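You operate a simulated robot arm through the tools that you are given. There is no shell and no other tool.

The job below is to be done with a simulated robot arm. You get a single attempt, and the scene is never put back.

JOB
Find the thick tart cup and press it level with the click tamper.
Fine: three presses, each till it clicks; press no other cup; fingers off the dough; stand the tamper back on its rack. Drop and damage nothing, leave nothing switched on. Set down upright: blue click tamper.
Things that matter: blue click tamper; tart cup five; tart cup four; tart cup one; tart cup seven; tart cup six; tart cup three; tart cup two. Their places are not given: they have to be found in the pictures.

It is judged by the outcome, as a careful person would: the job done as asked, and still so three seconds after it is handed in. It fails if anything else is knocked over, pushed out of place, dropped, spilled or broken.

ROBOT AND FRAMES
A 7-joint arm with a three-finger gripper, fixed in place. Base frame: the origin is on the floor under the middle of its stand, x ahead of it, y to its left, z up. Lengths are in mm, angles in rad, forces in N, time in s.
It reaches about 1342 mm from its shoulder. Its first joint turns from -2.897 to 2.897 rad. Payload 2.69 kg.
The TCP is the grasp point between the finger pads, 30 mm short of the fingertips. In the tool frame z runs along the fingers and y along their closing line. The gripper opens to 128 mm; its body begins 117 mm behind the TCP.
Orientation is that of the tool frame in the base frame, as a unit quaternion [x, y, z, w]. With the fingers straight down and closing along the base's y, the tool's x points along the base's -x, its y along +y and its z along -z.

CONTROLS
- The arm moves only by the tool arm_command. Its argument "commands" is a list of rows, each a list of 3 entries, a list of its own where there are three numbers: the shift along the tool's x, y, z in mm, then the turn, a rotation vector about the tool's x, y, z in rad, then the opening, from 0 (shut) to 1 (fully open). In form: [[[tx, ty, tz], [ax, ay, az], claw], ...]. A call has 1 to 20 rows; each row is the pose to reach, as a shift and turn from the pose commanded when the call began, along the tool's axes at that moment. A row lasts 0.2 s, in which the tool goes at most 50 mm and 0.15 rad; a call with a longer step from one row to the next is refused whole, and so is a gripper value outside its range. Where a pose cannot be reached the arm comes as near as it can. A force on the tool above 40 N (or 10 N above the force at the start of the call, whichever is more), or a blocked arm, ends the call early, and 0.2 s more pass. The fingers move at their own pace (about 127 mm/s each) and stop on an object; they squeeze with about 44 N. The grip force told is the motor's: it shows also when the fingers shut on nothing. Time passes only in rows, and 0.2 s behind the last, so rows that repeat a pose let the fingers close. It gives the time, the measured TCP pose, the force on the tool (base axes), the opening and the grip force at its end, in the units of the frame above (readings bear some noise), with the torque about the TCP (base axes, N m) and any sound that the robot's microphone picked up.
- Cameras (640 x 400 px; columns grow to the right, rows downward): "scene" is fixed at [55.7, -663.3, 1544.1]; the picture's right is [0.66, -0.75, 0.00], its down [-0.36, -0.32, -0.88] and it looks along [0.66, 0.58, -0.48] (base axes); focal length 324 px, centre (320, 200). "wrist" rides on the gripper at [58, 54, -131] in the tool frame; the picture's right is [-0.68, 0.74, 0.00], its down [-0.62, -0.57, -0.55] and it looks along [-0.40, -0.37, 0.84] (tool axes); focal length 234 px, centre (320, 200).
- grab_frame(camera): a new picture of that camera. The clock stands still meanwhile.
- move_column(by): moves the trunk up (or, below 0, down) by that many mm; the arm rides with it, the base frame stays. It gives what a move gives, with no picture.
- locate(camera, pixels): for up to 12 pixels [column, row] of the newest picture of that camera ("zoom" is the newest enlarged one), the place [x, y, z] in the base frame of the surface seen there, good to about 2 mm, but the place of the scene camera against the robot may be out by one fixed shift of up to 25 mm in any direction. The clock stands still meanwhile.
- close_up(camera, box): a new picture of the part [left, top, right, bottom] of that camera's present view, enlarged. The clock stands still meanwhile.
- sign_off(): hands the job in; it is judged then, once.

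Open the gripper and draw the arm clear of the work before you hand the job in, unless the task says otherwise.

The tools are called as name(argument=value, ...) on one line, values as JSON. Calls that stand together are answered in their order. arm_command: Moves the arm, as the interface text tells. Its arguments: {"type":"object","properties":{"commands":{"type":"array","items":{"type":"array"}}},"required":["commands"]} The other tools are called the same way: move_column (by) moves the trunk up or down; grab_frame (camera) takes a picture; locate (camera, pixels) gives the place of the surface under pixels of a picture; close_up (camera, box) takes an enlarged picture of a part of a camera's view; sign_off () hands the job in.

At the start:

```text
clock: 0.0
ee_pos: [674.5, 175.0, 1210.4]
ee_rot: [-0.001, 1.0, 0.0, 0.0]
wrist_force: [-0.2, -0.7, -0.1]
ft_torque: [-0.01, 0.01, 0.01]
width: 128.1
grasp_force: 0.0
trunk travel left (down, up): [-150.0, 200.0]
```

scene: 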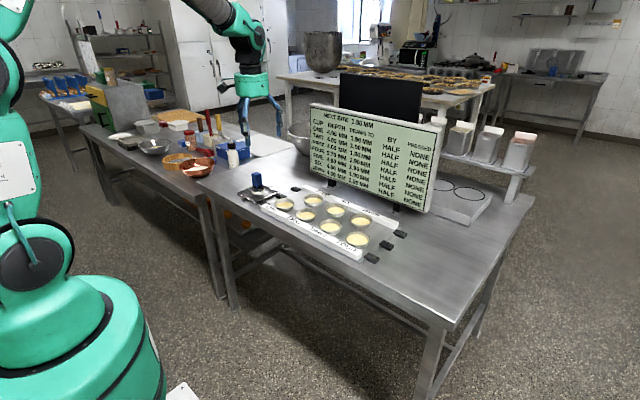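
wrist: 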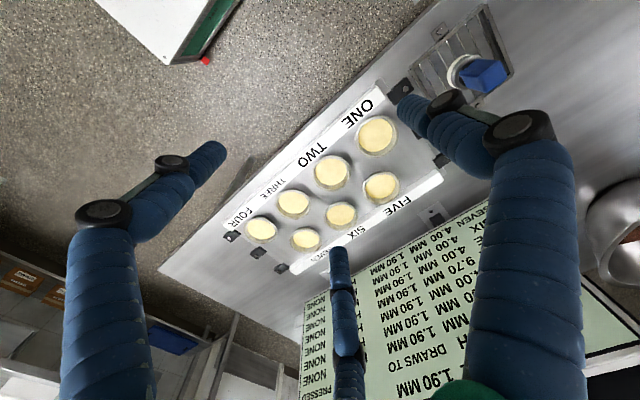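

The scene shows a board of text around (375,150), cups around (320,215) and the blue tamper near (257,182). I'll enlarge the board and the cups first.

close_up(camera="scene", box=[300, 95, 450, 215])

close_up(camera="scene", box=[220, 160, 420, 280])

close_up(camera="wrist", box=[300, 180, 560, 400])

close_up(camera="wrist", box=[200, 60, 520, 290])

```text
3.33 times, centred on (375, 155) of scene
```

zoom: 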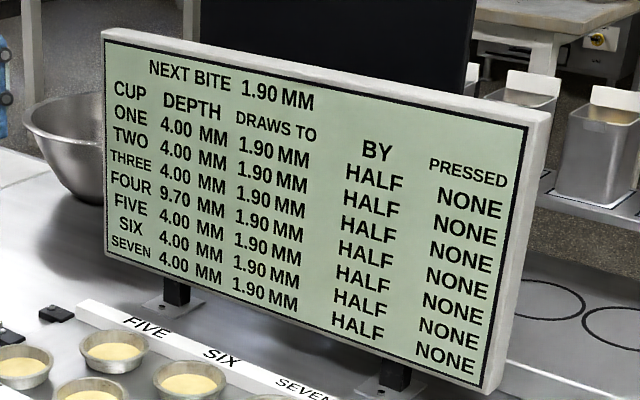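

```text
3.20 times, centred on (320, 220) of scene
```

zoom: 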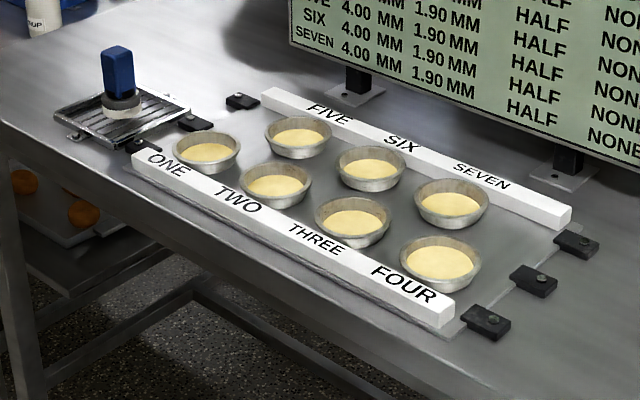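

```text
1.82 times, centred on (430, 290) of wrist
```

zoom: 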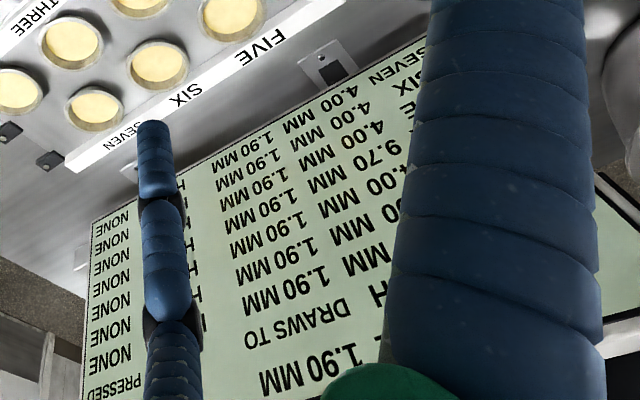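

```text
1.74 times, centred on (360, 175) of wrist
```

zoom: 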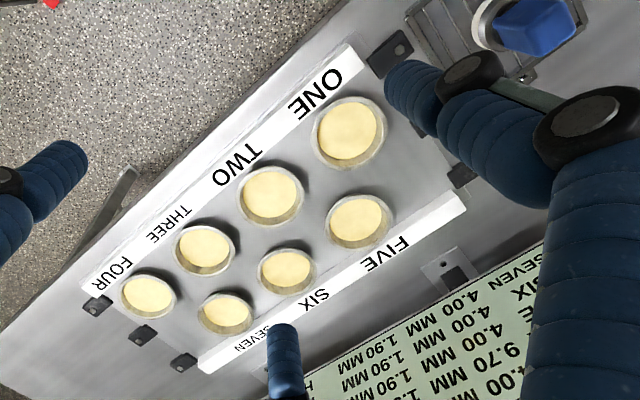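

The board reads cup FOUR at 9.70 mm and every other cup at 4.00 mm, with a next bite of 1.90 mm; three bites bring FOUR to 4.00. I'll locate the dough in all the cups in the wrist picture, and the tamper at (485,75).

locate(camera="wrist", pixels=[[376, 135], [333, 173], [293, 204], [262, 228], [381, 187], [341, 214], [305, 238], [485, 75], [473, 72], [458, 66], [430, 60], [270, 240]])

close_up(camera="wrist", box=[390, 0, 550, 120])

close_up(camera="scene", box=[230, 160, 310, 210])

```text
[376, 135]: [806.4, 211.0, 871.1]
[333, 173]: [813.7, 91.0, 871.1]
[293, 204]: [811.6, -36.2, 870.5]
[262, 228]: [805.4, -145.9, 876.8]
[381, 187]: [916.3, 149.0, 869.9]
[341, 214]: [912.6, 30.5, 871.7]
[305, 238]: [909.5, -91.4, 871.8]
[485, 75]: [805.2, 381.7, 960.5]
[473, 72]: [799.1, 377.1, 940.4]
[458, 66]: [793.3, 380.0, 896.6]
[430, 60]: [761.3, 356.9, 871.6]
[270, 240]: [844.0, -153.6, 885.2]
```

```text
3.33 times, centred on (470, 60) of wrist
```

zoom: 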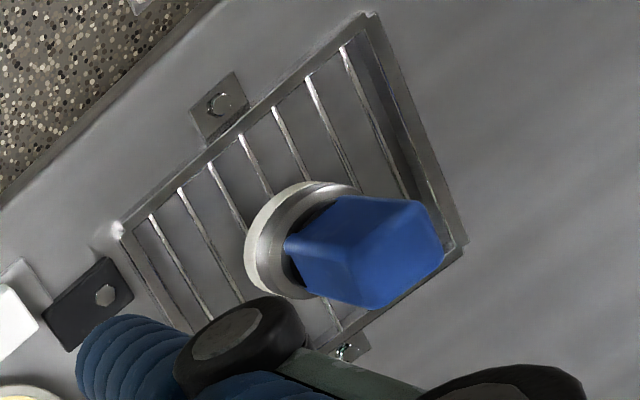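

```text
8.00 times, centred on (270, 185) of scene
```

zoom: 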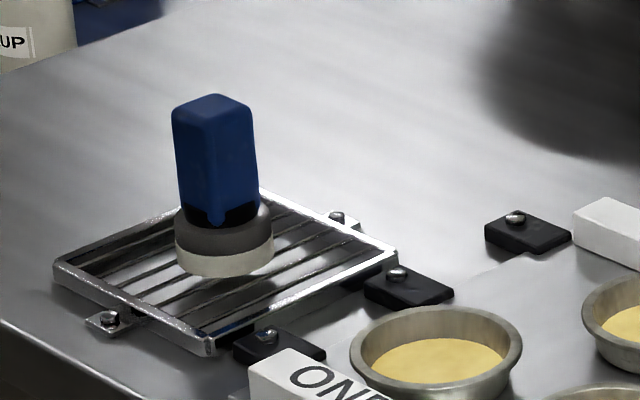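

Locate gives cup FOUR's dough at z≈876.8 and all the others at about 871, which matches the board, so FOUR is the thick cup at about (805,-146). I'll now find the obstacles in the scene picture (board corners, cup FOUR, tamper, bottles) so I can plan a clear path.

grab_frame(camera="scene")

locate(camera="scene", pixels=[[313, 106], [436, 125], [428, 208], [311, 175], [357, 240], [360, 90], [257, 176], [232, 150], [300, 135], [215, 120], [283, 204], [330, 226]])

```text
taken
```

scene: 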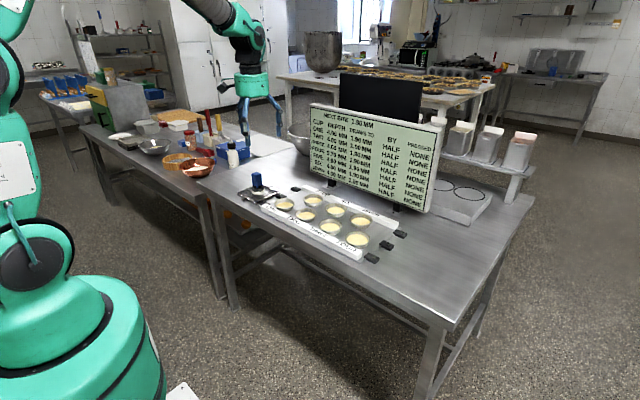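

```text
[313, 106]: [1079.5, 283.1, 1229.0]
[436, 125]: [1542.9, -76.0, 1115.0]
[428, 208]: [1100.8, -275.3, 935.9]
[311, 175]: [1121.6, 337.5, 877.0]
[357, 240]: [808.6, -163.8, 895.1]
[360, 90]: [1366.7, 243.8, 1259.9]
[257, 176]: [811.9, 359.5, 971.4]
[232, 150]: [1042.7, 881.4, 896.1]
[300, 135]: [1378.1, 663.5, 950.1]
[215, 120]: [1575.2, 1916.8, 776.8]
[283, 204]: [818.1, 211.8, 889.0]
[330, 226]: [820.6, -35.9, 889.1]
```

The tamper sits near (800,381), with its handle top around z 960. I'll move the open hand above it, about 130 mm higher, to look closely with the wrist camera.

arm_command(commands=[[[-18, 30, 17], [0, 0, 0], 1], [[-36, 60, 34], [0, 0, 0], 1], [[-54, 90, 51], [0, 0, 0], 1], [[-72, 120, 68], [0, 0, 0], 1], [[-90, 150, 85], [0, 0, 0], 1], [[-108, 180, 102], [0, 0, 0], 1], [[-125, 206, 120], [0, 0, 0], 1], [[-125, 206, 120], [0, 0, 0], 1]])

grab_frame(camera="wrist")

```text
clock: 1.8
ee_pos: [800.3, 383.5, 1089.3]
ee_rot: [0.0, 1.0, 0.001, -0.001]
wrist_force: [0.7, 0.4, -0.4]
ft_torque: [-0.02, 0.03, 0.0]
width: 128.0
grasp_force: 0.1
trunk travel left (down, up): [-150.0, 200.0]
```

```text
taken
```

wrist: 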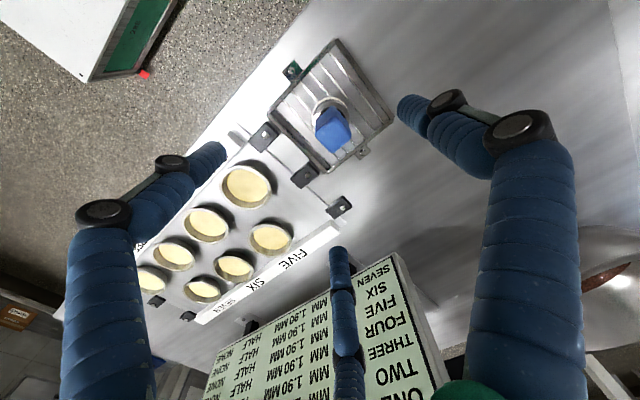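

The tamper shows at (332,125). I'll take a close-up to measure its handle and foot.

close_up(camera="wrist", box=[262, 75, 402, 175])

```text
4.00 times, centred on (332, 125) of wrist
```

zoom: 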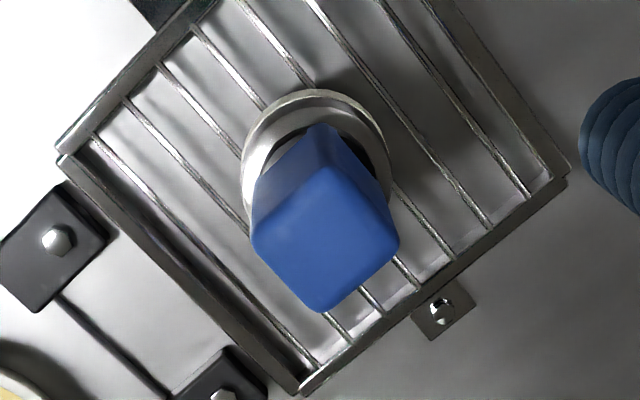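

The handle top is a rounded square with corners near (325,168), (397,240), (325,308) and (255,237) in the zoom. I'll locate points on the handle, foot rim and rack.

locate(camera="zoom", pixels=[[325, 172], [392, 240], [324, 304], [260, 235], [325, 240], [320, 130], [258, 215], [246, 175], [310, 94], [384, 150], [262, 125], [340, 104]])

locate(camera="zoom", pixels=[[310, 118], [270, 155], [265, 170], [290, 205], [350, 190], [300, 170], [240, 245], [445, 205], [200, 30], [65, 150], [560, 160], [300, 380]])

```text
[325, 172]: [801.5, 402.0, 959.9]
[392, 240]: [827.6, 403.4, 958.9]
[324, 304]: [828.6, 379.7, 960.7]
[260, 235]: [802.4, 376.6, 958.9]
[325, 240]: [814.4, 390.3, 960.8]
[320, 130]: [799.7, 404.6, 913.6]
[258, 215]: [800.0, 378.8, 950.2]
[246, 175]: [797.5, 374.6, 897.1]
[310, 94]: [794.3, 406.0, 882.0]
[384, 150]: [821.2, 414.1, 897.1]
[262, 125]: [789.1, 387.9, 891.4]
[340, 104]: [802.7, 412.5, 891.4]
```

```text
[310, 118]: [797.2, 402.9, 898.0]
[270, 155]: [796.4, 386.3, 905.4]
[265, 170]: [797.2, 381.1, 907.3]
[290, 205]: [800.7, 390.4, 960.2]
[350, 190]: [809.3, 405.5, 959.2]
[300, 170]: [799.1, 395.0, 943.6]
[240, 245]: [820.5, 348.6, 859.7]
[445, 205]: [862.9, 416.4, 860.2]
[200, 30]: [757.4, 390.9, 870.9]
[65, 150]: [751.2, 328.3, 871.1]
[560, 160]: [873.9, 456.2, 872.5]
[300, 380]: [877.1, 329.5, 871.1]
```

The handle is about 30 mm square, centred near (815,390), with its top at z≈960 and its sides roughly parallel to the base axes. The foot disc has a radius of about 26 mm, and the collar reaches up to about 908. I'll centre the hand and drop to just above the handle.

arm_command(commands=[[[-8, 2, 20], [0, 0, 0], 1], [[-15, 3.5, 40], [0, 0, 0], 1], [[-15, 3.5, 60], [0, 0, 0], 1], [[-15, 3.5, 75], [0, 0, 0], 1], [[-15, 3.5, 75], [0, 0, 0], 1], [[-15, 3.5, 75], [0, 0, 0], 1]])

grab_frame(camera="wrist")

close_up(camera="wrist", box=[220, 80, 420, 205])

```text
clock: 3.2
ee_pos: [815.4, 385.8, 1016.2]
ee_rot: [-0.001, 1.0, 0.0, 0.0]
wrist_force: [0.0, -0.3, -0.4]
ft_torque: [0.0, -0.02, 0.0]
width: 128.3
grasp_force: 0.1
trunk travel left (down, up): [-150.0, 200.0]
```

```text
taken
```

wrist: 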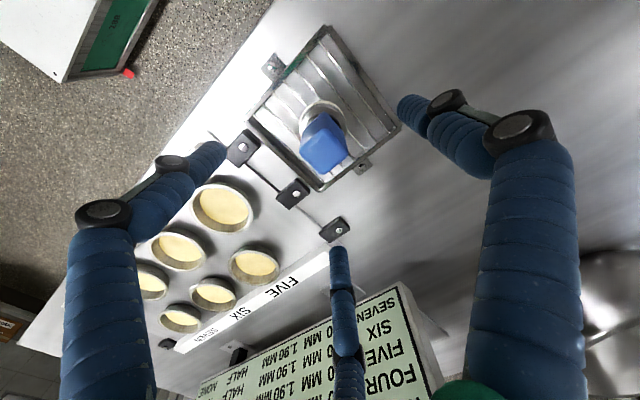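

```text
3.20 times, centred on (320, 142) of wrist
```

zoom: 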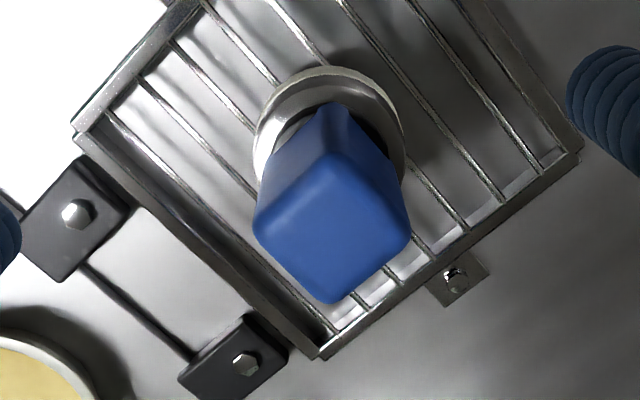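

The handle top's corners are now at about (327,155), (405,235), (333,300) and (258,222) in the zoom. I'll locate them again to check the centring.

locate(camera="zoom", pixels=[[327, 160], [402, 233], [333, 296], [262, 222], [330, 225], [290, 190], [365, 195], [300, 262], [370, 268], [330, 112], [270, 140], [300, 130]])

```text
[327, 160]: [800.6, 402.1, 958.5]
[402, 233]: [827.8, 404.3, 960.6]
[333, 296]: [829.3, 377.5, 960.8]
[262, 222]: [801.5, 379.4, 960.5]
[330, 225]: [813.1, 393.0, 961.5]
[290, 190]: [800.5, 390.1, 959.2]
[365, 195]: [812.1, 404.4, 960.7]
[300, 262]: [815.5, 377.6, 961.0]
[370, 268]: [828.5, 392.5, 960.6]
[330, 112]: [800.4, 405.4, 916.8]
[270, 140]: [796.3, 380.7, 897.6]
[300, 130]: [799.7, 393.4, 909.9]
```

The handle centre is (815,391). With three fingers on a square I want the hand about 3.5 mm toward -y of it, so I'll shift +2.5 in y, lower to TCP z≈944, and close part way (0.45) without touching.

arm_command(commands=[[[0, 2.5, 20], [0, 0, 0], 1], [[0, 2.5, 40], [0, 0, 0], 1], [[0, 2.5, 58], [0, 0, 0], 1], [[0, 2.5, 71], [0, 0, 0], 1], [[0, 2.5, 71], [0, 0, 0], 1], [[0, 2.5, 71], [0, 0, 0], 0.7], [[0, 2.5, 71], [0, 0, 0], 0.45], [[0, 2.5, 71], [0, 0, 0], 0.45], [[0, 2.5, 71], [0, 0, 0], 0.45]])

grab_frame(camera="wrist")

close_up(camera="scene", box=[216, 130, 296, 210])

```text
clock: 5.2
ee_pos: [814.1, 388.5, 944.3]
ee_rot: [0.0, 1.0, 0.0, 0.0]
wrist_force: [0.1, 0.3, 0.3]
ft_torque: [0.0, 0.01, 0.01]
width: 57.6
grasp_force: 0.1
trunk travel left (down, up): [-150.0, 200.0]
```

```text
taken
```

wrist: 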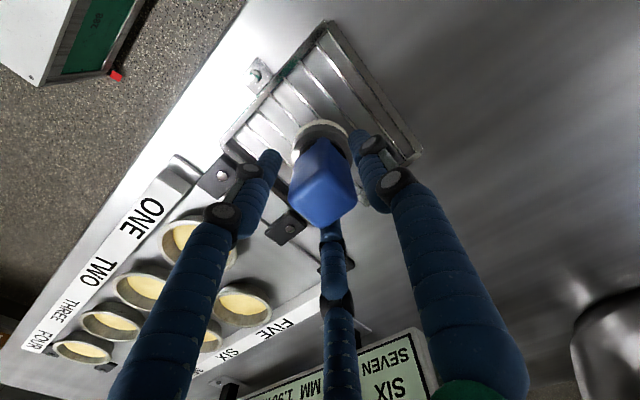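

```text
5.00 times, centred on (256, 170) of scene
```

zoom: 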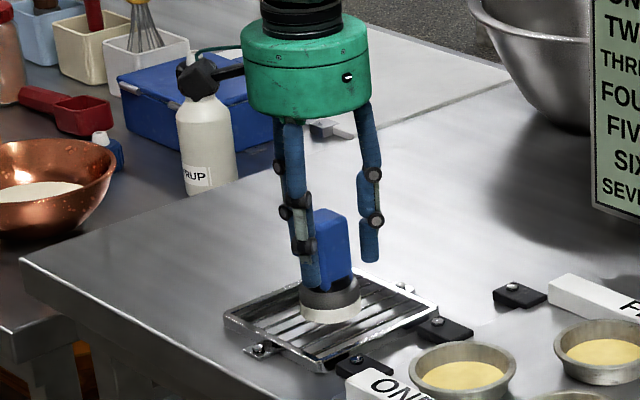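

The hand straddles the handle with clearance (handle at (322,185), fingers open to 57.6 mm). I'll close onto it fully, holding still.

arm_command(commands=[[[0, 0, 0], [0, 0, 0], 0.38], [[0, 0, 0], [0, 0, 0], 0.33], [[0, 0, 0], [0, 0, 0], 0.28], [[0, 0, 0], [0, 0, 0], 0.22], [[0, 0, 0], [0, 0, 0], 0.1], [[0, 0, 0], [0, 0, 0], 0], [[0, 0, 0], [0, 0, 0], 0], [[0, 0, 0], [0, 0, 0], 0]])

grab_frame(camera="wrist")

close_up(camera="wrist", box=[220, 80, 420, 230])

close_up(camera="scene", box=[216, 130, 296, 210])

```text
clock: 7.0
ee_pos: [814.1, 388.4, 944.4]
ee_rot: [0.0, 1.0, 0.0, 0.0]
wrist_force: [0.0, -1.3, 1.0]
ft_torque: [-0.03, 0.03, 0.0]
width: 40.1
grasp_force: 44.3
trunk travel left (down, up): [-150.0, 200.0]
```

```text
taken
```

wrist: 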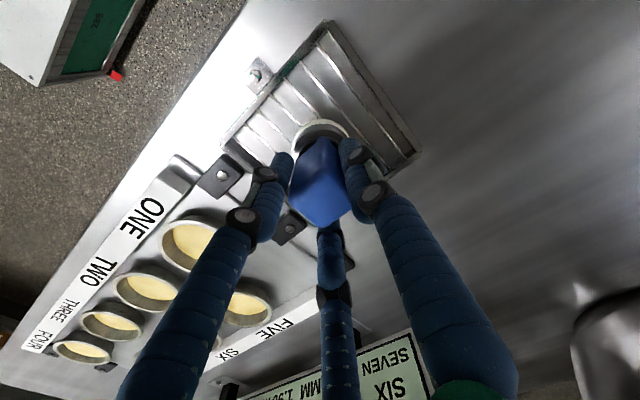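

```text
2.67 times, centred on (320, 155) of wrist
```

zoom: 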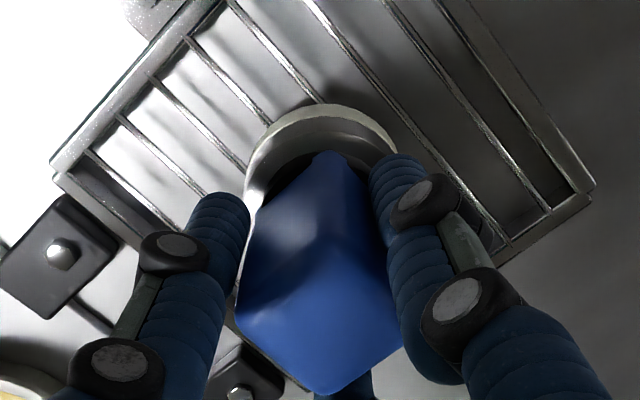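

```text
5.00 times, centred on (256, 170) of scene
```

zoom: 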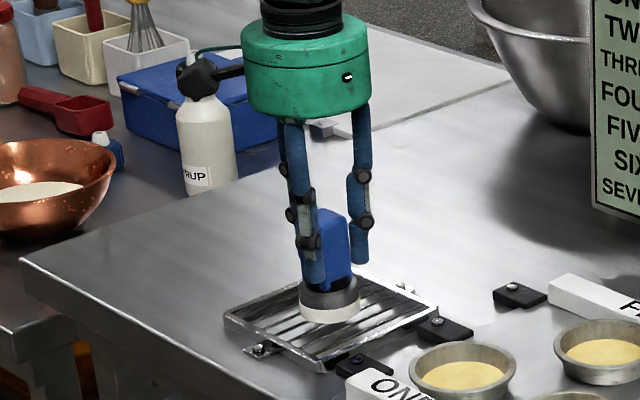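

The grip reads 44 N at 40.1 mm and the tamper is still upright on its rack. I'll lift it slowly straight up and check that it comes along level.

arm_command(commands=[[[0, 0, -5], [0, 0, 0], 0], [[0, 0, -10], [0, 0, 0], 0], [[0, 0, -20], [0, 0, 0], 0], [[0, 0, -35], [0, 0, 0], 0], [[0, 0, -50], [0, 0, 0], 0], [[0, 0, -65], [0, 0, 0], 0], [[0, 0, -80], [0, 0, 0], 0], [[0, 0, -80], [0, 0, 0], 0], [[0, 0, -80], [0, 0, 0], 0]])

grab_frame(camera="scene")

close_up(camera="scene", box=[216, 110, 296, 190])

grab_frame(camera="wrist")

close_up(camera="wrist", box=[240, 90, 400, 240])

```text
clock: 9.0
ee_pos: [816.0, 388.0, 1025.5]
ee_rot: [0.0, 1.0, 0.0, 0.0]
wrist_force: [0.4, -0.3, -3.5]
ft_torque: [-0.01, 0.0, 0.03]
width: 39.9
grasp_force: 43.8
trunk travel left (down, up): [-150.0, 200.0]
```

```text
taken
```

scene: 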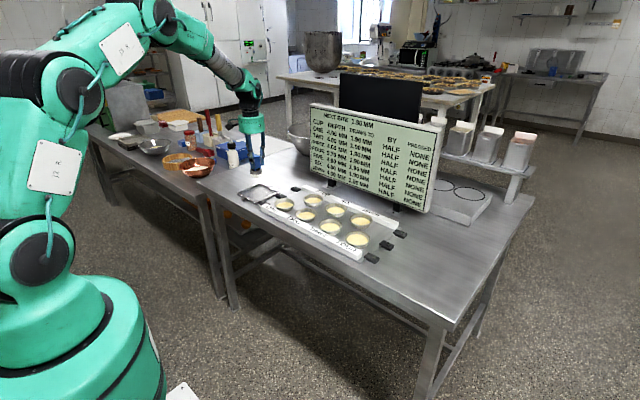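

```text
5.00 times, centred on (256, 150) of scene
```

zoom: 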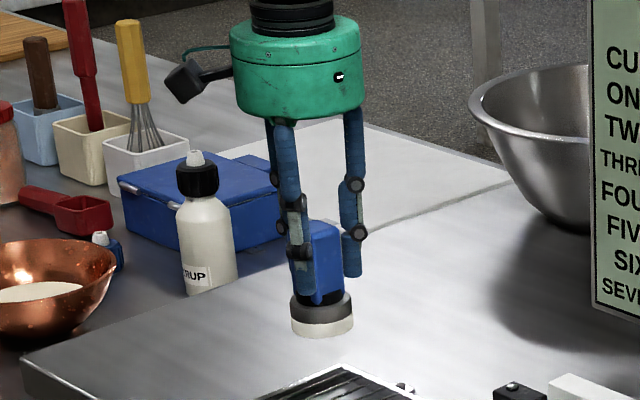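

```text
taken
```

wrist: 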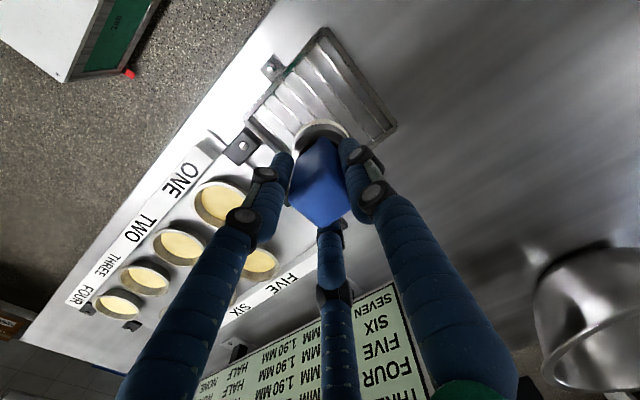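

```text
2.67 times, centred on (320, 165) of wrist
```

zoom: 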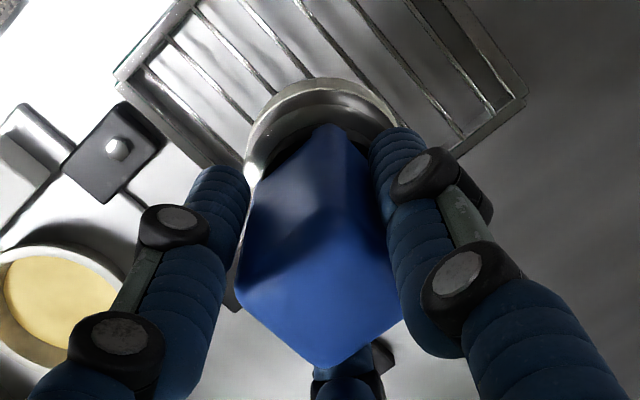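

The tamper is lifted (about 3.5 N) and hangs upright. I'll locate its handle top and foot rim now, so I know the foot's offset from the TCP.

locate(camera="zoom", pixels=[[323, 230], [392, 300], [325, 362], [245, 285], [320, 290], [325, 128], [248, 140], [268, 108], [315, 82], [370, 98], [395, 120], [300, 90]])

grab_frame(camera="wrist")

locate(camera="wrist", pixels=[[117, 303], [145, 277], [180, 247], [217, 203], [262, 261], [80, 300], [116, 295], [130, 310], [106, 305], [100, 300], [140, 303], [88, 309]])

```text
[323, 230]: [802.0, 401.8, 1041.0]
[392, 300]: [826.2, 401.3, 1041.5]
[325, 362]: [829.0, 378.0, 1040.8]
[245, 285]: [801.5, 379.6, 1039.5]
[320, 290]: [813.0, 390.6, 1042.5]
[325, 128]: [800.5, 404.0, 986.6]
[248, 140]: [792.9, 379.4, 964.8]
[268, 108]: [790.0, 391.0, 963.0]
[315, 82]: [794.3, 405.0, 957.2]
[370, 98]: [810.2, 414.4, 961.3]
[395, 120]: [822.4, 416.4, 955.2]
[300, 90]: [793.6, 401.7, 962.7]
```

```text
taken
```

wrist: 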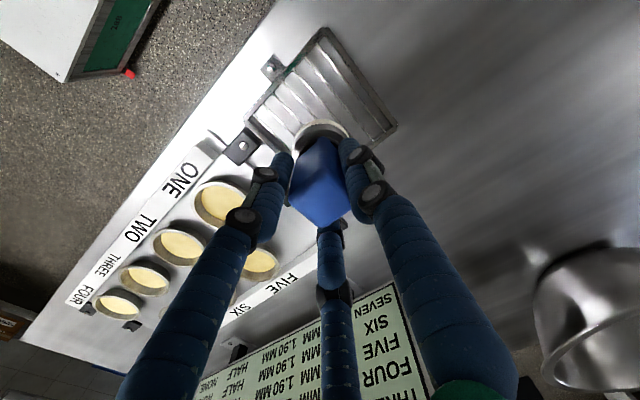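

```text
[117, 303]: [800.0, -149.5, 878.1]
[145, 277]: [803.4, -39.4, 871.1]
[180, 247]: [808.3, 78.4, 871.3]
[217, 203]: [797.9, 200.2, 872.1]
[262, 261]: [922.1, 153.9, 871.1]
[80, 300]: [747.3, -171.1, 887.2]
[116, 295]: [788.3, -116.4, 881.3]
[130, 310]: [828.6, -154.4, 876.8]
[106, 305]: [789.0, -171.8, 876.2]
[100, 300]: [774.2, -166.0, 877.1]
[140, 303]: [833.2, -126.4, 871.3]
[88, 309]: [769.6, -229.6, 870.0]
```

The foot's axis is at about TCP + (0,+3), with a radius of about 26 mm. I'll carry the tamper high (foot at about z 950, cup rims at about 890) to TCP (800,-241), where the wrist camera should see cup FOUR clear of the fingers.

arm_command(commands=[[[0, -15, 0], [0, 0, 0], 0], [[0, -45, 0], [0, 0, 0], 0], [[0, -80, 0], [0, 0, 0], 0], [[0, -115, 0], [0, 0, 0], 0], [[1, -150, 0], [0, 0, 0], 0], [[2, -185, 0], [0, 0, 0], 0], [[3, -220, 0], [0, 0, 0], 0], [[4, -255, 0], [0, 0, 0], 0], [[5, -290, 0], [0, 0, 0], 0], [[6, -325, 0], [0, 0, 0], 0], [[7, -360, 0], [0, 0, 0], 0], [[8, -395, 0], [0, 0, 0], 0], [[9, -430, 0], [0, 0, 0], 0], [[10, -465, 0], [0, 0, 0], 0], [[11, -500, 0], [0, 0, 0], 0], [[12, -535, 0], [0, 0, 0], 0], [[13, -570, 0], [0, 0, 0], 0], [[14, -605, 0], [0, 0, 0], 0], [[15, -629, 0], [0, 0, 0], 0], [[15, -629, 0], [0, 0, 0], 0]])

grab_frame(camera="wrist")

grab_frame(camera="scene")

```text
clock: 13.2
ee_pos: [801.2, -241.3, 1026.3]
ee_rot: [0.0, 1.0, -0.001, 0.0]
wrist_force: [0.2, -0.7, -2.7]
ft_torque: [0.02, 0.01, 0.02]
width: 39.9
grasp_force: 43.7
trunk travel left (down, up): [-150.0, 200.0]
```

```text
taken
```

wrist: 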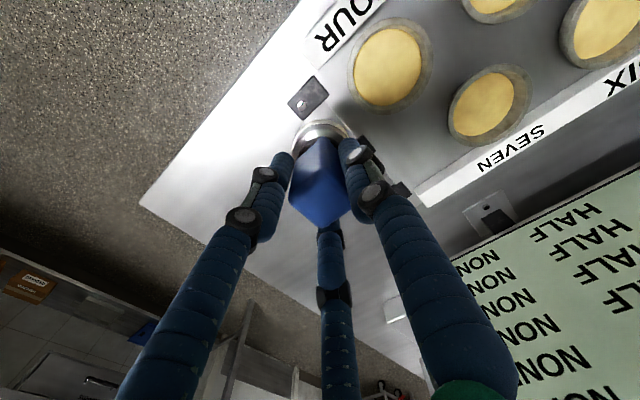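

```text
taken
```

scene: 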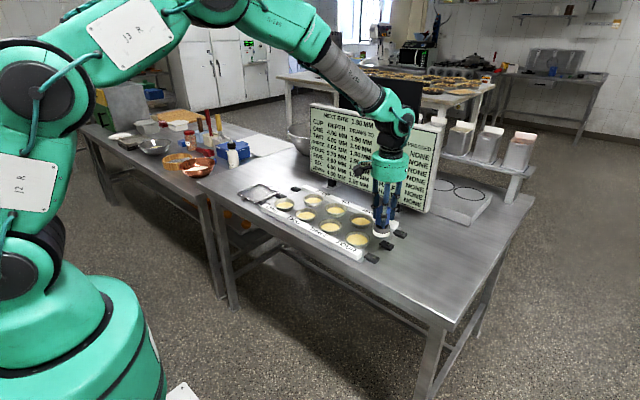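

Cup FOUR is now in clear view at about (390,65). I'll enlarge it and the foot to measure its rim and dough.

close_up(camera="wrist", box=[310, 0, 470, 120])

```text
3.33 times, centred on (390, 60) of wrist
```

zoom: 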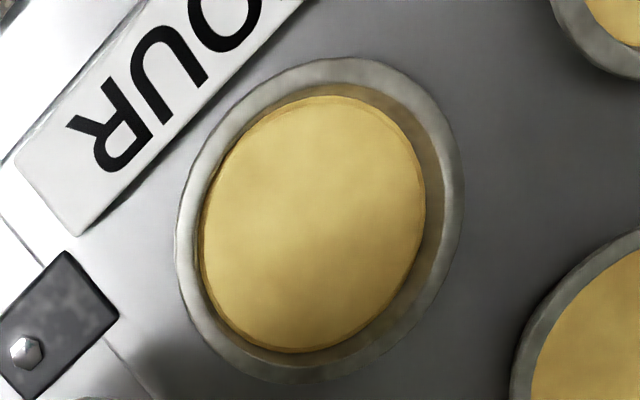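

I'll locate the dough's edge points and the rim points of cup FOUR in the zoom.

locate(camera="zoom", pixels=[[207, 240], [240, 145], [330, 101], [405, 140], [421, 200], [385, 295], [300, 346], [235, 315], [315, 225], [270, 180], [360, 270], [360, 160]])

locate(camera="zoom", pixels=[[184, 240], [205, 160], [250, 97], [335, 65], [410, 90], [455, 160], [453, 240], [410, 325], [340, 372], [270, 372], [215, 335], [190, 290]])

```text
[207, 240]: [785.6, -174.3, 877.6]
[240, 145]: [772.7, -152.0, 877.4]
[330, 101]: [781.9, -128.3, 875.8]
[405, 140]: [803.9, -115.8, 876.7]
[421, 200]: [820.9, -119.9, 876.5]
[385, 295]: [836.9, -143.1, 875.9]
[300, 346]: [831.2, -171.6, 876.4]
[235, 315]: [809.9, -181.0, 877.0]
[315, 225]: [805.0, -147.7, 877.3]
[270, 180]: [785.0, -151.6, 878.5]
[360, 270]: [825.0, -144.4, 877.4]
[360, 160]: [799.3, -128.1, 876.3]
```

```text
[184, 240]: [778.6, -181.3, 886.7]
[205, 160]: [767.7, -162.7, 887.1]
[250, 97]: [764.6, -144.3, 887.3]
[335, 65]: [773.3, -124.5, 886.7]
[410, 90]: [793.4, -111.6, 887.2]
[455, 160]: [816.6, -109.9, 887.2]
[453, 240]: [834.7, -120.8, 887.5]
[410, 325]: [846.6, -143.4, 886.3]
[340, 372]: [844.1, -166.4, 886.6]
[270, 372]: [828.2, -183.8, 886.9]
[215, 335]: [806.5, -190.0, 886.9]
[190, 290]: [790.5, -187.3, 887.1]
```

The fit puts cup FOUR's centre at about (805.6,-150), dough radius about 33 at z≈877, rim at 887. I'll locate the foot and handle in the same view to get the true relative offset.

close_up(camera="wrist", box=[240, 90, 400, 240])

locate(camera="zoom", pixels=[[323, 230], [392, 300], [325, 362], [245, 285], [320, 290], [325, 128], [248, 140], [268, 108], [315, 82], [370, 98], [395, 120], [345, 87]])

```text
2.67 times, centred on (320, 165) of wrist
```

zoom: 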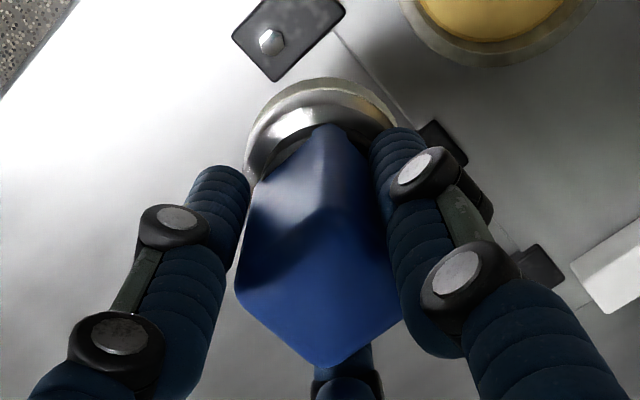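

```text
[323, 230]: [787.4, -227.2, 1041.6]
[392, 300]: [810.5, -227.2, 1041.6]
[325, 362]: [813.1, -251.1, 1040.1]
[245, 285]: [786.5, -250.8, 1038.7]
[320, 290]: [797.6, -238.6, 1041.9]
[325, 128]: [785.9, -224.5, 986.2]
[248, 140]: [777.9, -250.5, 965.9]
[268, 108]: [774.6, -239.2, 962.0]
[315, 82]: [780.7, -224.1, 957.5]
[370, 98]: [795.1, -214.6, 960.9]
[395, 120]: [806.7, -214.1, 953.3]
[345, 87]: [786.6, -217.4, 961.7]
```

The foot centre reads (799.8,-239.4), so it needs a shift of (+5.8,+89.4) to sit over cup FOUR. I'll move there at the same height, then check the view.

arm_command(commands=[[[-1, 15, 0], [0, 0, 0], 0], [[-2.5, 35, 0], [0, 0, 0], 0], [[-4, 55, 0], [0, 0, 0], 0], [[-5, 75, 0], [0, 0, 0], 0], [[-5.8, 89.4, 0], [0, 0, 0], 0], [[-5.8, 89.4, 0], [0, 0, 0], 0], [[-5.8, 89.4, 0], [0, 0, 0], 0]])

grab_frame(camera="wrist")

close_up(camera="wrist", box=[240, 40, 400, 190])

close_up(camera="scene", box=[310, 180, 410, 260])

```text
clock: 14.8
ee_pos: [806.1, -152.4, 1025.7]
ee_rot: [0.0, 1.0, 0.0, 0.0]
wrist_force: [0.2, 0.1, -2.9]
ft_torque: [-0.01, 0.03, -0.02]
width: 39.8
grasp_force: 43.6
trunk travel left (down, up): [-150.0, 200.0]
```

```text
taken
```

wrist: 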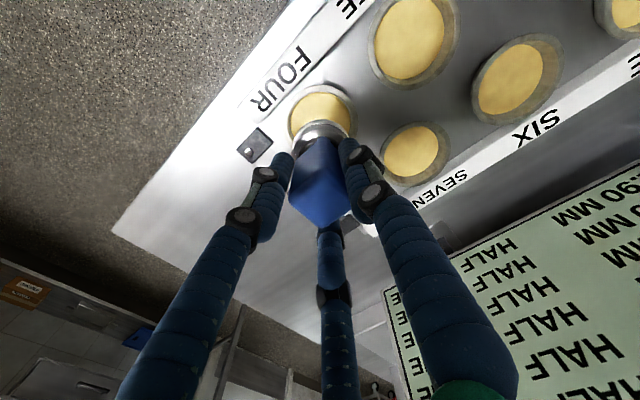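

```text
2.67 times, centred on (320, 115) of wrist
```

zoom: 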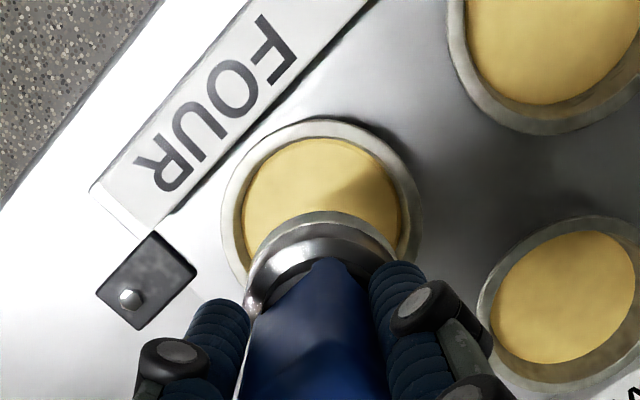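

```text
5.00 times, centred on (360, 220) of scene
```

zoom: 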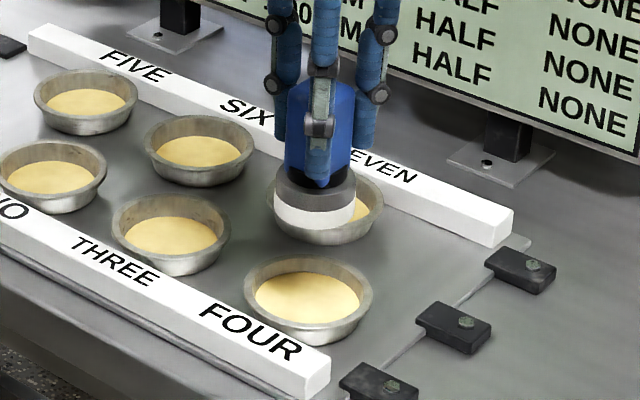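

The foot is over cup FOUR (dough in view just past the foot at (320,105)). I'll lower it 52 mm, to just above the rim, and check centring again.

arm_command(commands=[[[0, 0, 12], [0, 0, 0], 0], [[0, 0, 24], [0, 0, 0], 0], [[0, 0, 36], [0, 0, 0], 0], [[0, 0, 46], [0, 0, 0], 0], [[0, 0, 52], [0, 0, 0], 0], [[0, 0, 52], [0, 0, 0], 0], [[0, 0, 52], [0, 0, 0], 0]])

close_up(camera="wrist", box=[240, 60, 400, 210])

close_up(camera="scene", box=[310, 190, 410, 270])

```text
clock: 16.4
ee_pos: [806.4, -150.4, 973.2]
ee_rot: [0.0, 1.0, 0.0, 0.0]
wrist_force: [-0.6, -0.4, -2.9]
ft_torque: [0.03, 0.01, 0.01]
width: 39.8
grasp_force: 44.3
trunk travel left (down, up): [-150.0, 200.0]
```

```text
2.67 times, centred on (320, 135) of wrist
```

zoom: 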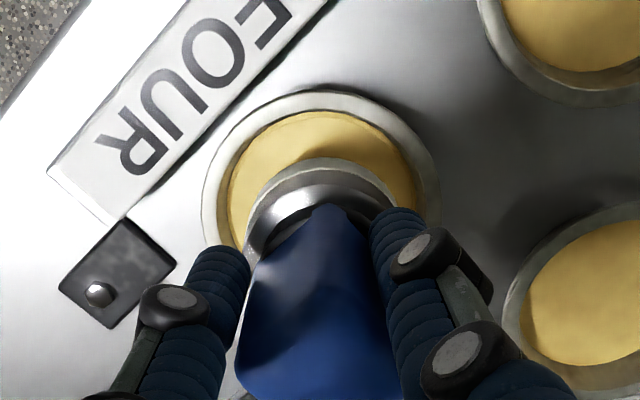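

```text
5.00 times, centred on (360, 230) of scene
```

zoom: 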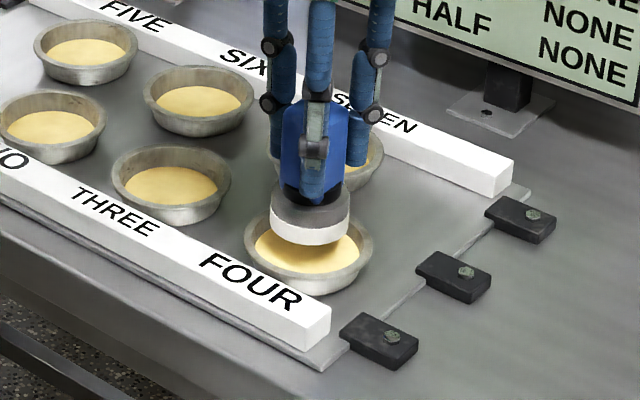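

The foot hovers over the cup in both views. I'll retake the wrist close-up and locate rim and foot points together for a relative check.

close_up(camera="wrist", box=[240, 60, 400, 210])

locate(camera="zoom", pixels=[[208, 200], [230, 140], [270, 105], [325, 94], [385, 115], [425, 160], [437, 205], [270, 190], [315, 162], [365, 172], [390, 195], [255, 215]])

```text
2.67 times, centred on (320, 135) of wrist
```

zoom: 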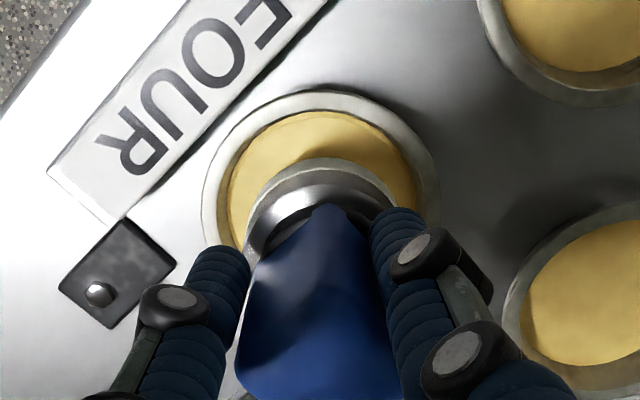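

```text
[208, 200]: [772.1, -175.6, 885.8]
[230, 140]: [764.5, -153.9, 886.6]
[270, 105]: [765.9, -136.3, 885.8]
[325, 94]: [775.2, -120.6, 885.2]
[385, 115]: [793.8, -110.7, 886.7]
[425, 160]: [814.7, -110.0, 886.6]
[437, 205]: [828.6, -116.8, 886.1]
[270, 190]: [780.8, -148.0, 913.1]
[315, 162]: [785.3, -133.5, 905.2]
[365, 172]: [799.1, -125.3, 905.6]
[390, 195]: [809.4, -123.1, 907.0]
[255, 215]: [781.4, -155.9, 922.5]
```

The foot (about (806,-149)) is within 1.5 mm of the cup's centre. I'll lower 15 mm, then go on in small steps while watching the force.

arm_command(commands=[[[0, 0, 5], [0, 0, 0], 0], [[0, 0, 10], [0, 0, 0], 0], [[0, 0, 13], [0, 0, 0], 0], [[0, 0, 15], [0, 0, 0], 0], [[0, 0, 15], [0, 0, 0], 0]])

close_up(camera="scene", box=[310, 190, 410, 270])

```text
clock: 17.6
ee_pos: [806.9, -151.7, 958.0]
ee_rot: [0.0, 1.0, 0.001, 0.0]
wrist_force: [0.5, 0.1, -3.3]
ft_torque: [0.03, -0.04, 0.01]
width: 40.0
grasp_force: 44.7
trunk travel left (down, up): [-150.0, 200.0]
```

```text
5.00 times, centred on (360, 230) of scene
```

zoom: 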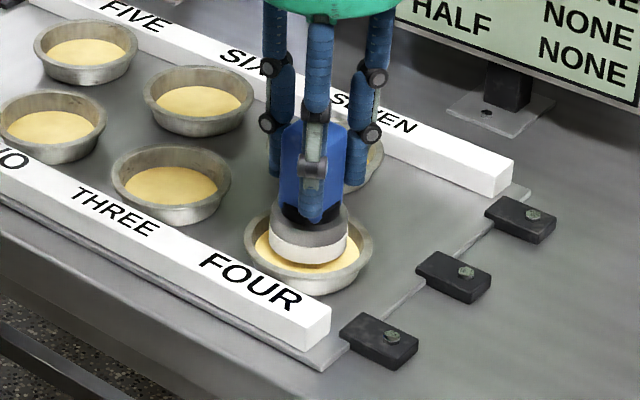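

The foot is inside the rim and the force is still only the tamper's weight (about 3 N), so there is no contact yet. I'll step down 0.7 mm per row for 5 rows.

arm_command(commands=[[[0, 0, 0.7], [0, 0, 0], 0], [[0, 0, 1.4], [0, 0, 0], 0], [[0, 0, 2.1], [0, 0, 0], 0], [[0, 0, 2.8], [0, 0, 0], 0], [[0, 0, 3.5], [0, 0, 0], 0]])

```text
clock: 18.8
ee_pos: [804.6, -152.0, 954.4]
ee_rot: [0.0, 1.0, 0.001, -0.001]
wrist_force: [-0.2, 0.0, -3.2]
ft_torque: [-0.02, 0.03, -0.01]
width: 40.1
grasp_force: 44.2
trunk travel left (down, up): [-150.0, 200.0]
```

There is still no contact at TCP z≈954. I'll continue stepping down gently.

arm_command(commands=[[[0, 0, 0.6], [0, 0, 0], 0], [[0, 0, 1.2], [0, 0, 0], 0], [[0, 0, 1.8], [0, 0, 0], 0], [[0, 0, 2.4], [0, 0, 0], 0]])

```text
clock: 19.8
ee_pos: [805.9, -153.0, 952.7]
ee_rot: [0.0, 1.0, 0.0, 0.0]
wrist_force: [-0.3, -0.3, -3.1]
ft_torque: [-0.04, 0.01, 0.01]
width: 40.0
grasp_force: 43.5
trunk travel left (down, up): [-150.0, 200.0]
```

Still only weight on the tool. I'll go on down in 0.5 mm rows.

arm_command(commands=[[[0, 0, 0.5], [0, 0, 0], 0], [[0, 0, 1.0], [0, 0, 0], 0], [[0, 0, 1.5], [0, 0, 0], 0], [[0, 0, 2.0], [0, 0, 0], 0]])

```text
clock: 20.8
ee_pos: [804.8, -152.3, 948.7]
ee_rot: [0.0, 1.0, 0.0, 0.0]
wrist_force: [0.4, -0.7, -2.1]
ft_torque: [0.0, -0.02, -0.05]
width: 40.0
grasp_force: 44.3
trunk travel left (down, up): [-150.0, 200.0]
```

The force eased slightly (-2.1 N), so contact may be starting around z≈950. I'll take small steps of 0.4 mm.

arm_command(commands=[[[0, 0, 0.4], [0, 0, 0], 0], [[0, 0, 0.8], [0, 0, 0], 0], [[0, 0, 1.2], [0, 0, 0], 0]])

close_up(camera="scene", box=[320, 210, 390, 260])

```text
clock: 21.6
ee_pos: [806.2, -151.7, 948.1]
ee_rot: [0.0, 1.0, 0.0, 0.0]
wrist_force: [-1.0, 0.1, -3.7]
ft_torque: [-0.04, -0.01, 0.01]
width: 40.1
grasp_force: 43.9
trunk travel left (down, up): [-150.0, 200.0]
```

```text
8.00 times, centred on (355, 235) of scene
```

zoom: 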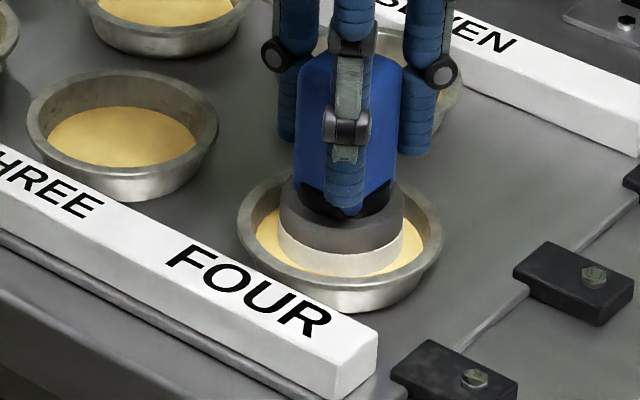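

The foot looks near the dough and there is still no load. I'll continue with 0.4 mm steps.

arm_command(commands=[[[0, 0, 0.4], [0, 0, 0], 0], [[0, 0, 0.8], [0, 0, 0], 0], [[0, 0, 1.2], [0, 0, 0], 0]])

```text
clock: 22.4
ee_pos: [806.1, -152.4, 947.7]
ee_rot: [0.0, 1.0, 0.0, 0.0]
wrist_force: [0.9, 0.2, -3.5]
ft_torque: [-0.01, 0.02, 0.02]
width: 39.7
grasp_force: 44.5
trunk travel left (down, up): [-150.0, 200.0]
```

Still no load at about z 948. I'll take another 1.2 mm in small steps.

arm_command(commands=[[[0, 0, 0.4], [0, 0, 0], 0], [[0, 0, 0.8], [0, 0, 0], 0], [[0, 0, 1.2], [0, 0, 0], 0]])

```text
clock: 23.2
ee_pos: [805.9, -151.6, 946.7]
ee_rot: [0.0, 1.0, 0.0, 0.0]
wrist_force: [-2.0, 0.3, 2.3]
ft_torque: [0.22, 0.08, 0.03]
width: 39.7
grasp_force: 44.0
trunk travel left (down, up): [-150.0, 200.0]
```

Contact: the vertical force rose to +2.3 N at z≈946.7. I'll press on in 0.3 mm steps and listen for the click.

arm_command(commands=[[[0, 0, 0.3], [0, 0, 0], 0], [[0, 0, 0.6], [0, 0, 0], 0]])

```text
clock: 23.8
ee_pos: [805.3, -150.8, 945.8]
ee_rot: [0.0, 1.0, 0.0, 0.001]
wrist_force: [-4.4, 1.8, 10.9]
ft_torque: [0.45, 0.25, 0.13]
width: 39.7
grasp_force: 44.1
trunk travel left (down, up): [-150.0, 200.0]
```

The load is up to about 14 N with no click yet; sideways forces are small. I'll press on in 0.3 mm steps.

arm_command(commands=[[[0, 0, 0.3], [0, 0, 0], 0], [[0, 0, 0.6], [0, 0, 0], 0]])

```text
clock: 24.4
ee_pos: [807.3, -152.3, 946.9]
ee_rot: [-0.001, 1.0, -0.001, 0.001]
wrist_force: [-2.3, -0.1, 17.3]
ft_torque: [0.49, 0.23, 0.07]
width: 39.9
grasp_force: 44.1
trunk travel left (down, up): [-150.0, 200.0]
```

The load is about 20 N and still no click. I'll keep pressing in 0.3 mm steps.

arm_command(commands=[[[0, 0, 0.3], [0, 0, 0], 0], [[0, 0, 0.6], [0, 0, 0], 0]])

```text
clock: 25.0
ee_pos: [805.8, -151.3, 946.9]
ee_rot: [0.0, 1.0, 0.0, 0.001]
wrist_force: [-1.6, -1.9, 25.8]
ft_torque: [-0.08, 0.09, -0.01]
width: 39.9
grasp_force: 44.5
trunk travel left (down, up): [-150.0, 200.0]
```

The load is about 29 N, torque has dropped to near zero (foot sitting level), and no click yet. I'll take another 0.3–0.6 mm.

arm_command(commands=[[[0, 0, 0.3], [0, 0, 0], 0], [[0, 0, 0.6], [0, 0, 0], 0]])

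```text
clock: 25.6
ee_pos: [806.6, -151.5, 947.6]
ee_rot: [0.0, 1.0, 0.0, 0.001]
wrist_force: [2.8, -2.5, 33.4]
ft_torque: [-0.35, -0.01, 0.03]
width: 39.9
grasp_force: 44.1
trunk travel left (down, up): [-150.0, 200.0]
```

The load is about 36 N and there is no click. Before pressing harder I'll check that the handle isn't slipping in the fingers and that the foot sits level.

close_up(camera="wrist", box=[240, 60, 400, 240])

close_up(camera="scene", box=[310, 190, 390, 260])

close_up(camera="scene", box=[300, 95, 450, 215])

```text
2.22 times, centred on (320, 150) of wrist
```

zoom: 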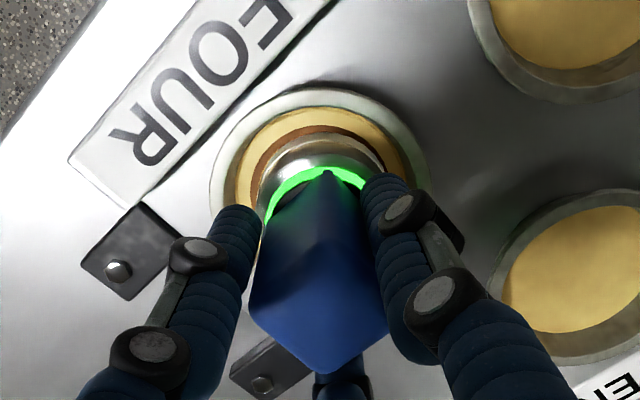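

```text
5.71 times, centred on (350, 225) of scene
```

zoom: 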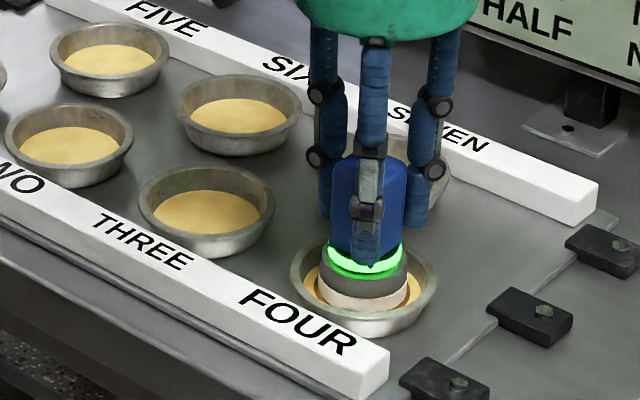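

```text
3.33 times, centred on (375, 155) of scene
```

zoom: 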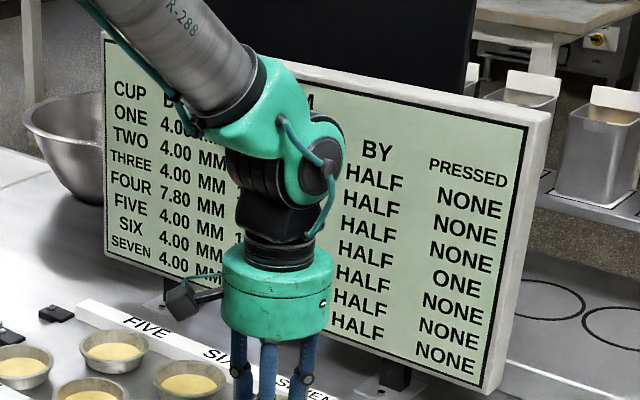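

The click has happened. The tamper's ring shows green, and the board now reads FOUR 7.80 MM, PRESSED ONE. I'll ease off and raise the tamper about 12 mm clear of the dough.

arm_command(commands=[[[0, 0, -1], [0, 0, 0], 0], [[0, 0, -2.5], [0, 0, 0], 0], [[0, 0, -5], [0, 0, 0], 0], [[0, 0, -9], [0, 0, 0], 0], [[0, 0, -14], [0, 0, 0], 0], [[0, 0, -14], [0, 0, 0], 0], [[0, 0, -14], [0, 0, 0], 0]])

close_up(camera="scene", box=[300, 95, 450, 215])

close_up(camera="scene", box=[310, 190, 390, 260])

close_up(camera="wrist", box=[240, 60, 400, 240])

```text
clock: 27.2
ee_pos: [805.9, -151.7, 958.2]
ee_rot: [0.0, 1.0, 0.0, 0.0]
wrist_force: [0.1, 0.6, -2.5]
ft_torque: [-0.01, -0.02, -0.04]
width: 39.8
grasp_force: 43.5
trunk travel left (down, up): [-150.0, 200.0]
```

```text
3.33 times, centred on (375, 155) of scene
```

zoom: 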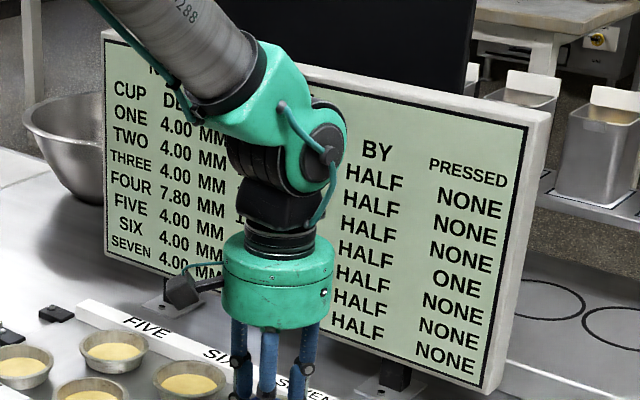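

```text
5.71 times, centred on (350, 225) of scene
```

zoom: 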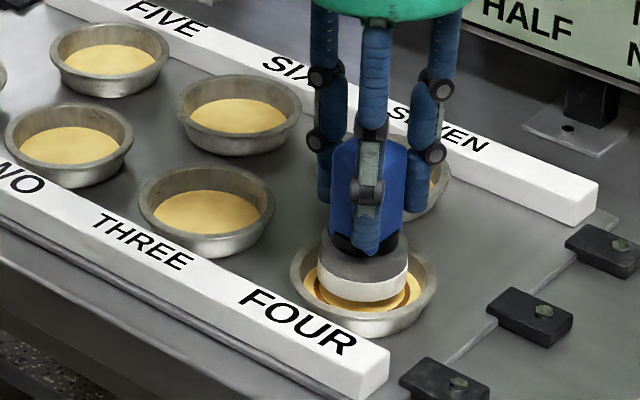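

```text
2.22 times, centred on (320, 150) of wrist
```

zoom: 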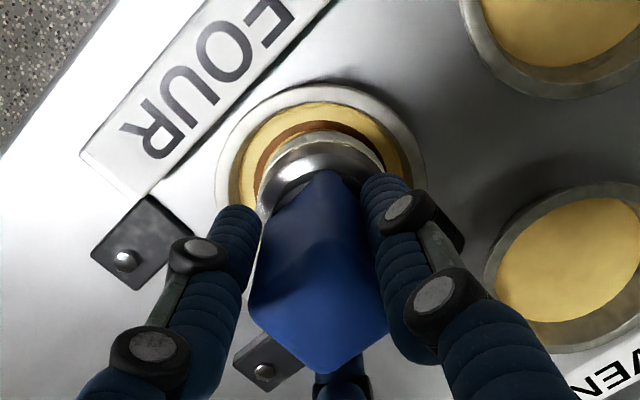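

The ring is dark again and the foot is clear, with board row FOUR at 7.80 / ONE. I'll start the second press by lowering 11 mm to just above the dough.

arm_command(commands=[[[0, 0, 4], [0, 0, 0], 0], [[0, 0, 8], [0, 0, 0], 0], [[0, 0, 10], [0, 0, 0], 0], [[0, 0, 11], [0, 0, 0], 0], [[0, 0, 11.5], [0, 0, 0], 0]])

```text
clock: 28.4
ee_pos: [806.3, -151.1, 947.0]
ee_rot: [0.0, 1.0, -0.001, 0.0]
wrist_force: [-1.0, 0.3, -1.6]
ft_torque: [0.01, 0.05, 0.0]
width: 39.7
grasp_force: 44.1
trunk travel left (down, up): [-150.0, 200.0]
```

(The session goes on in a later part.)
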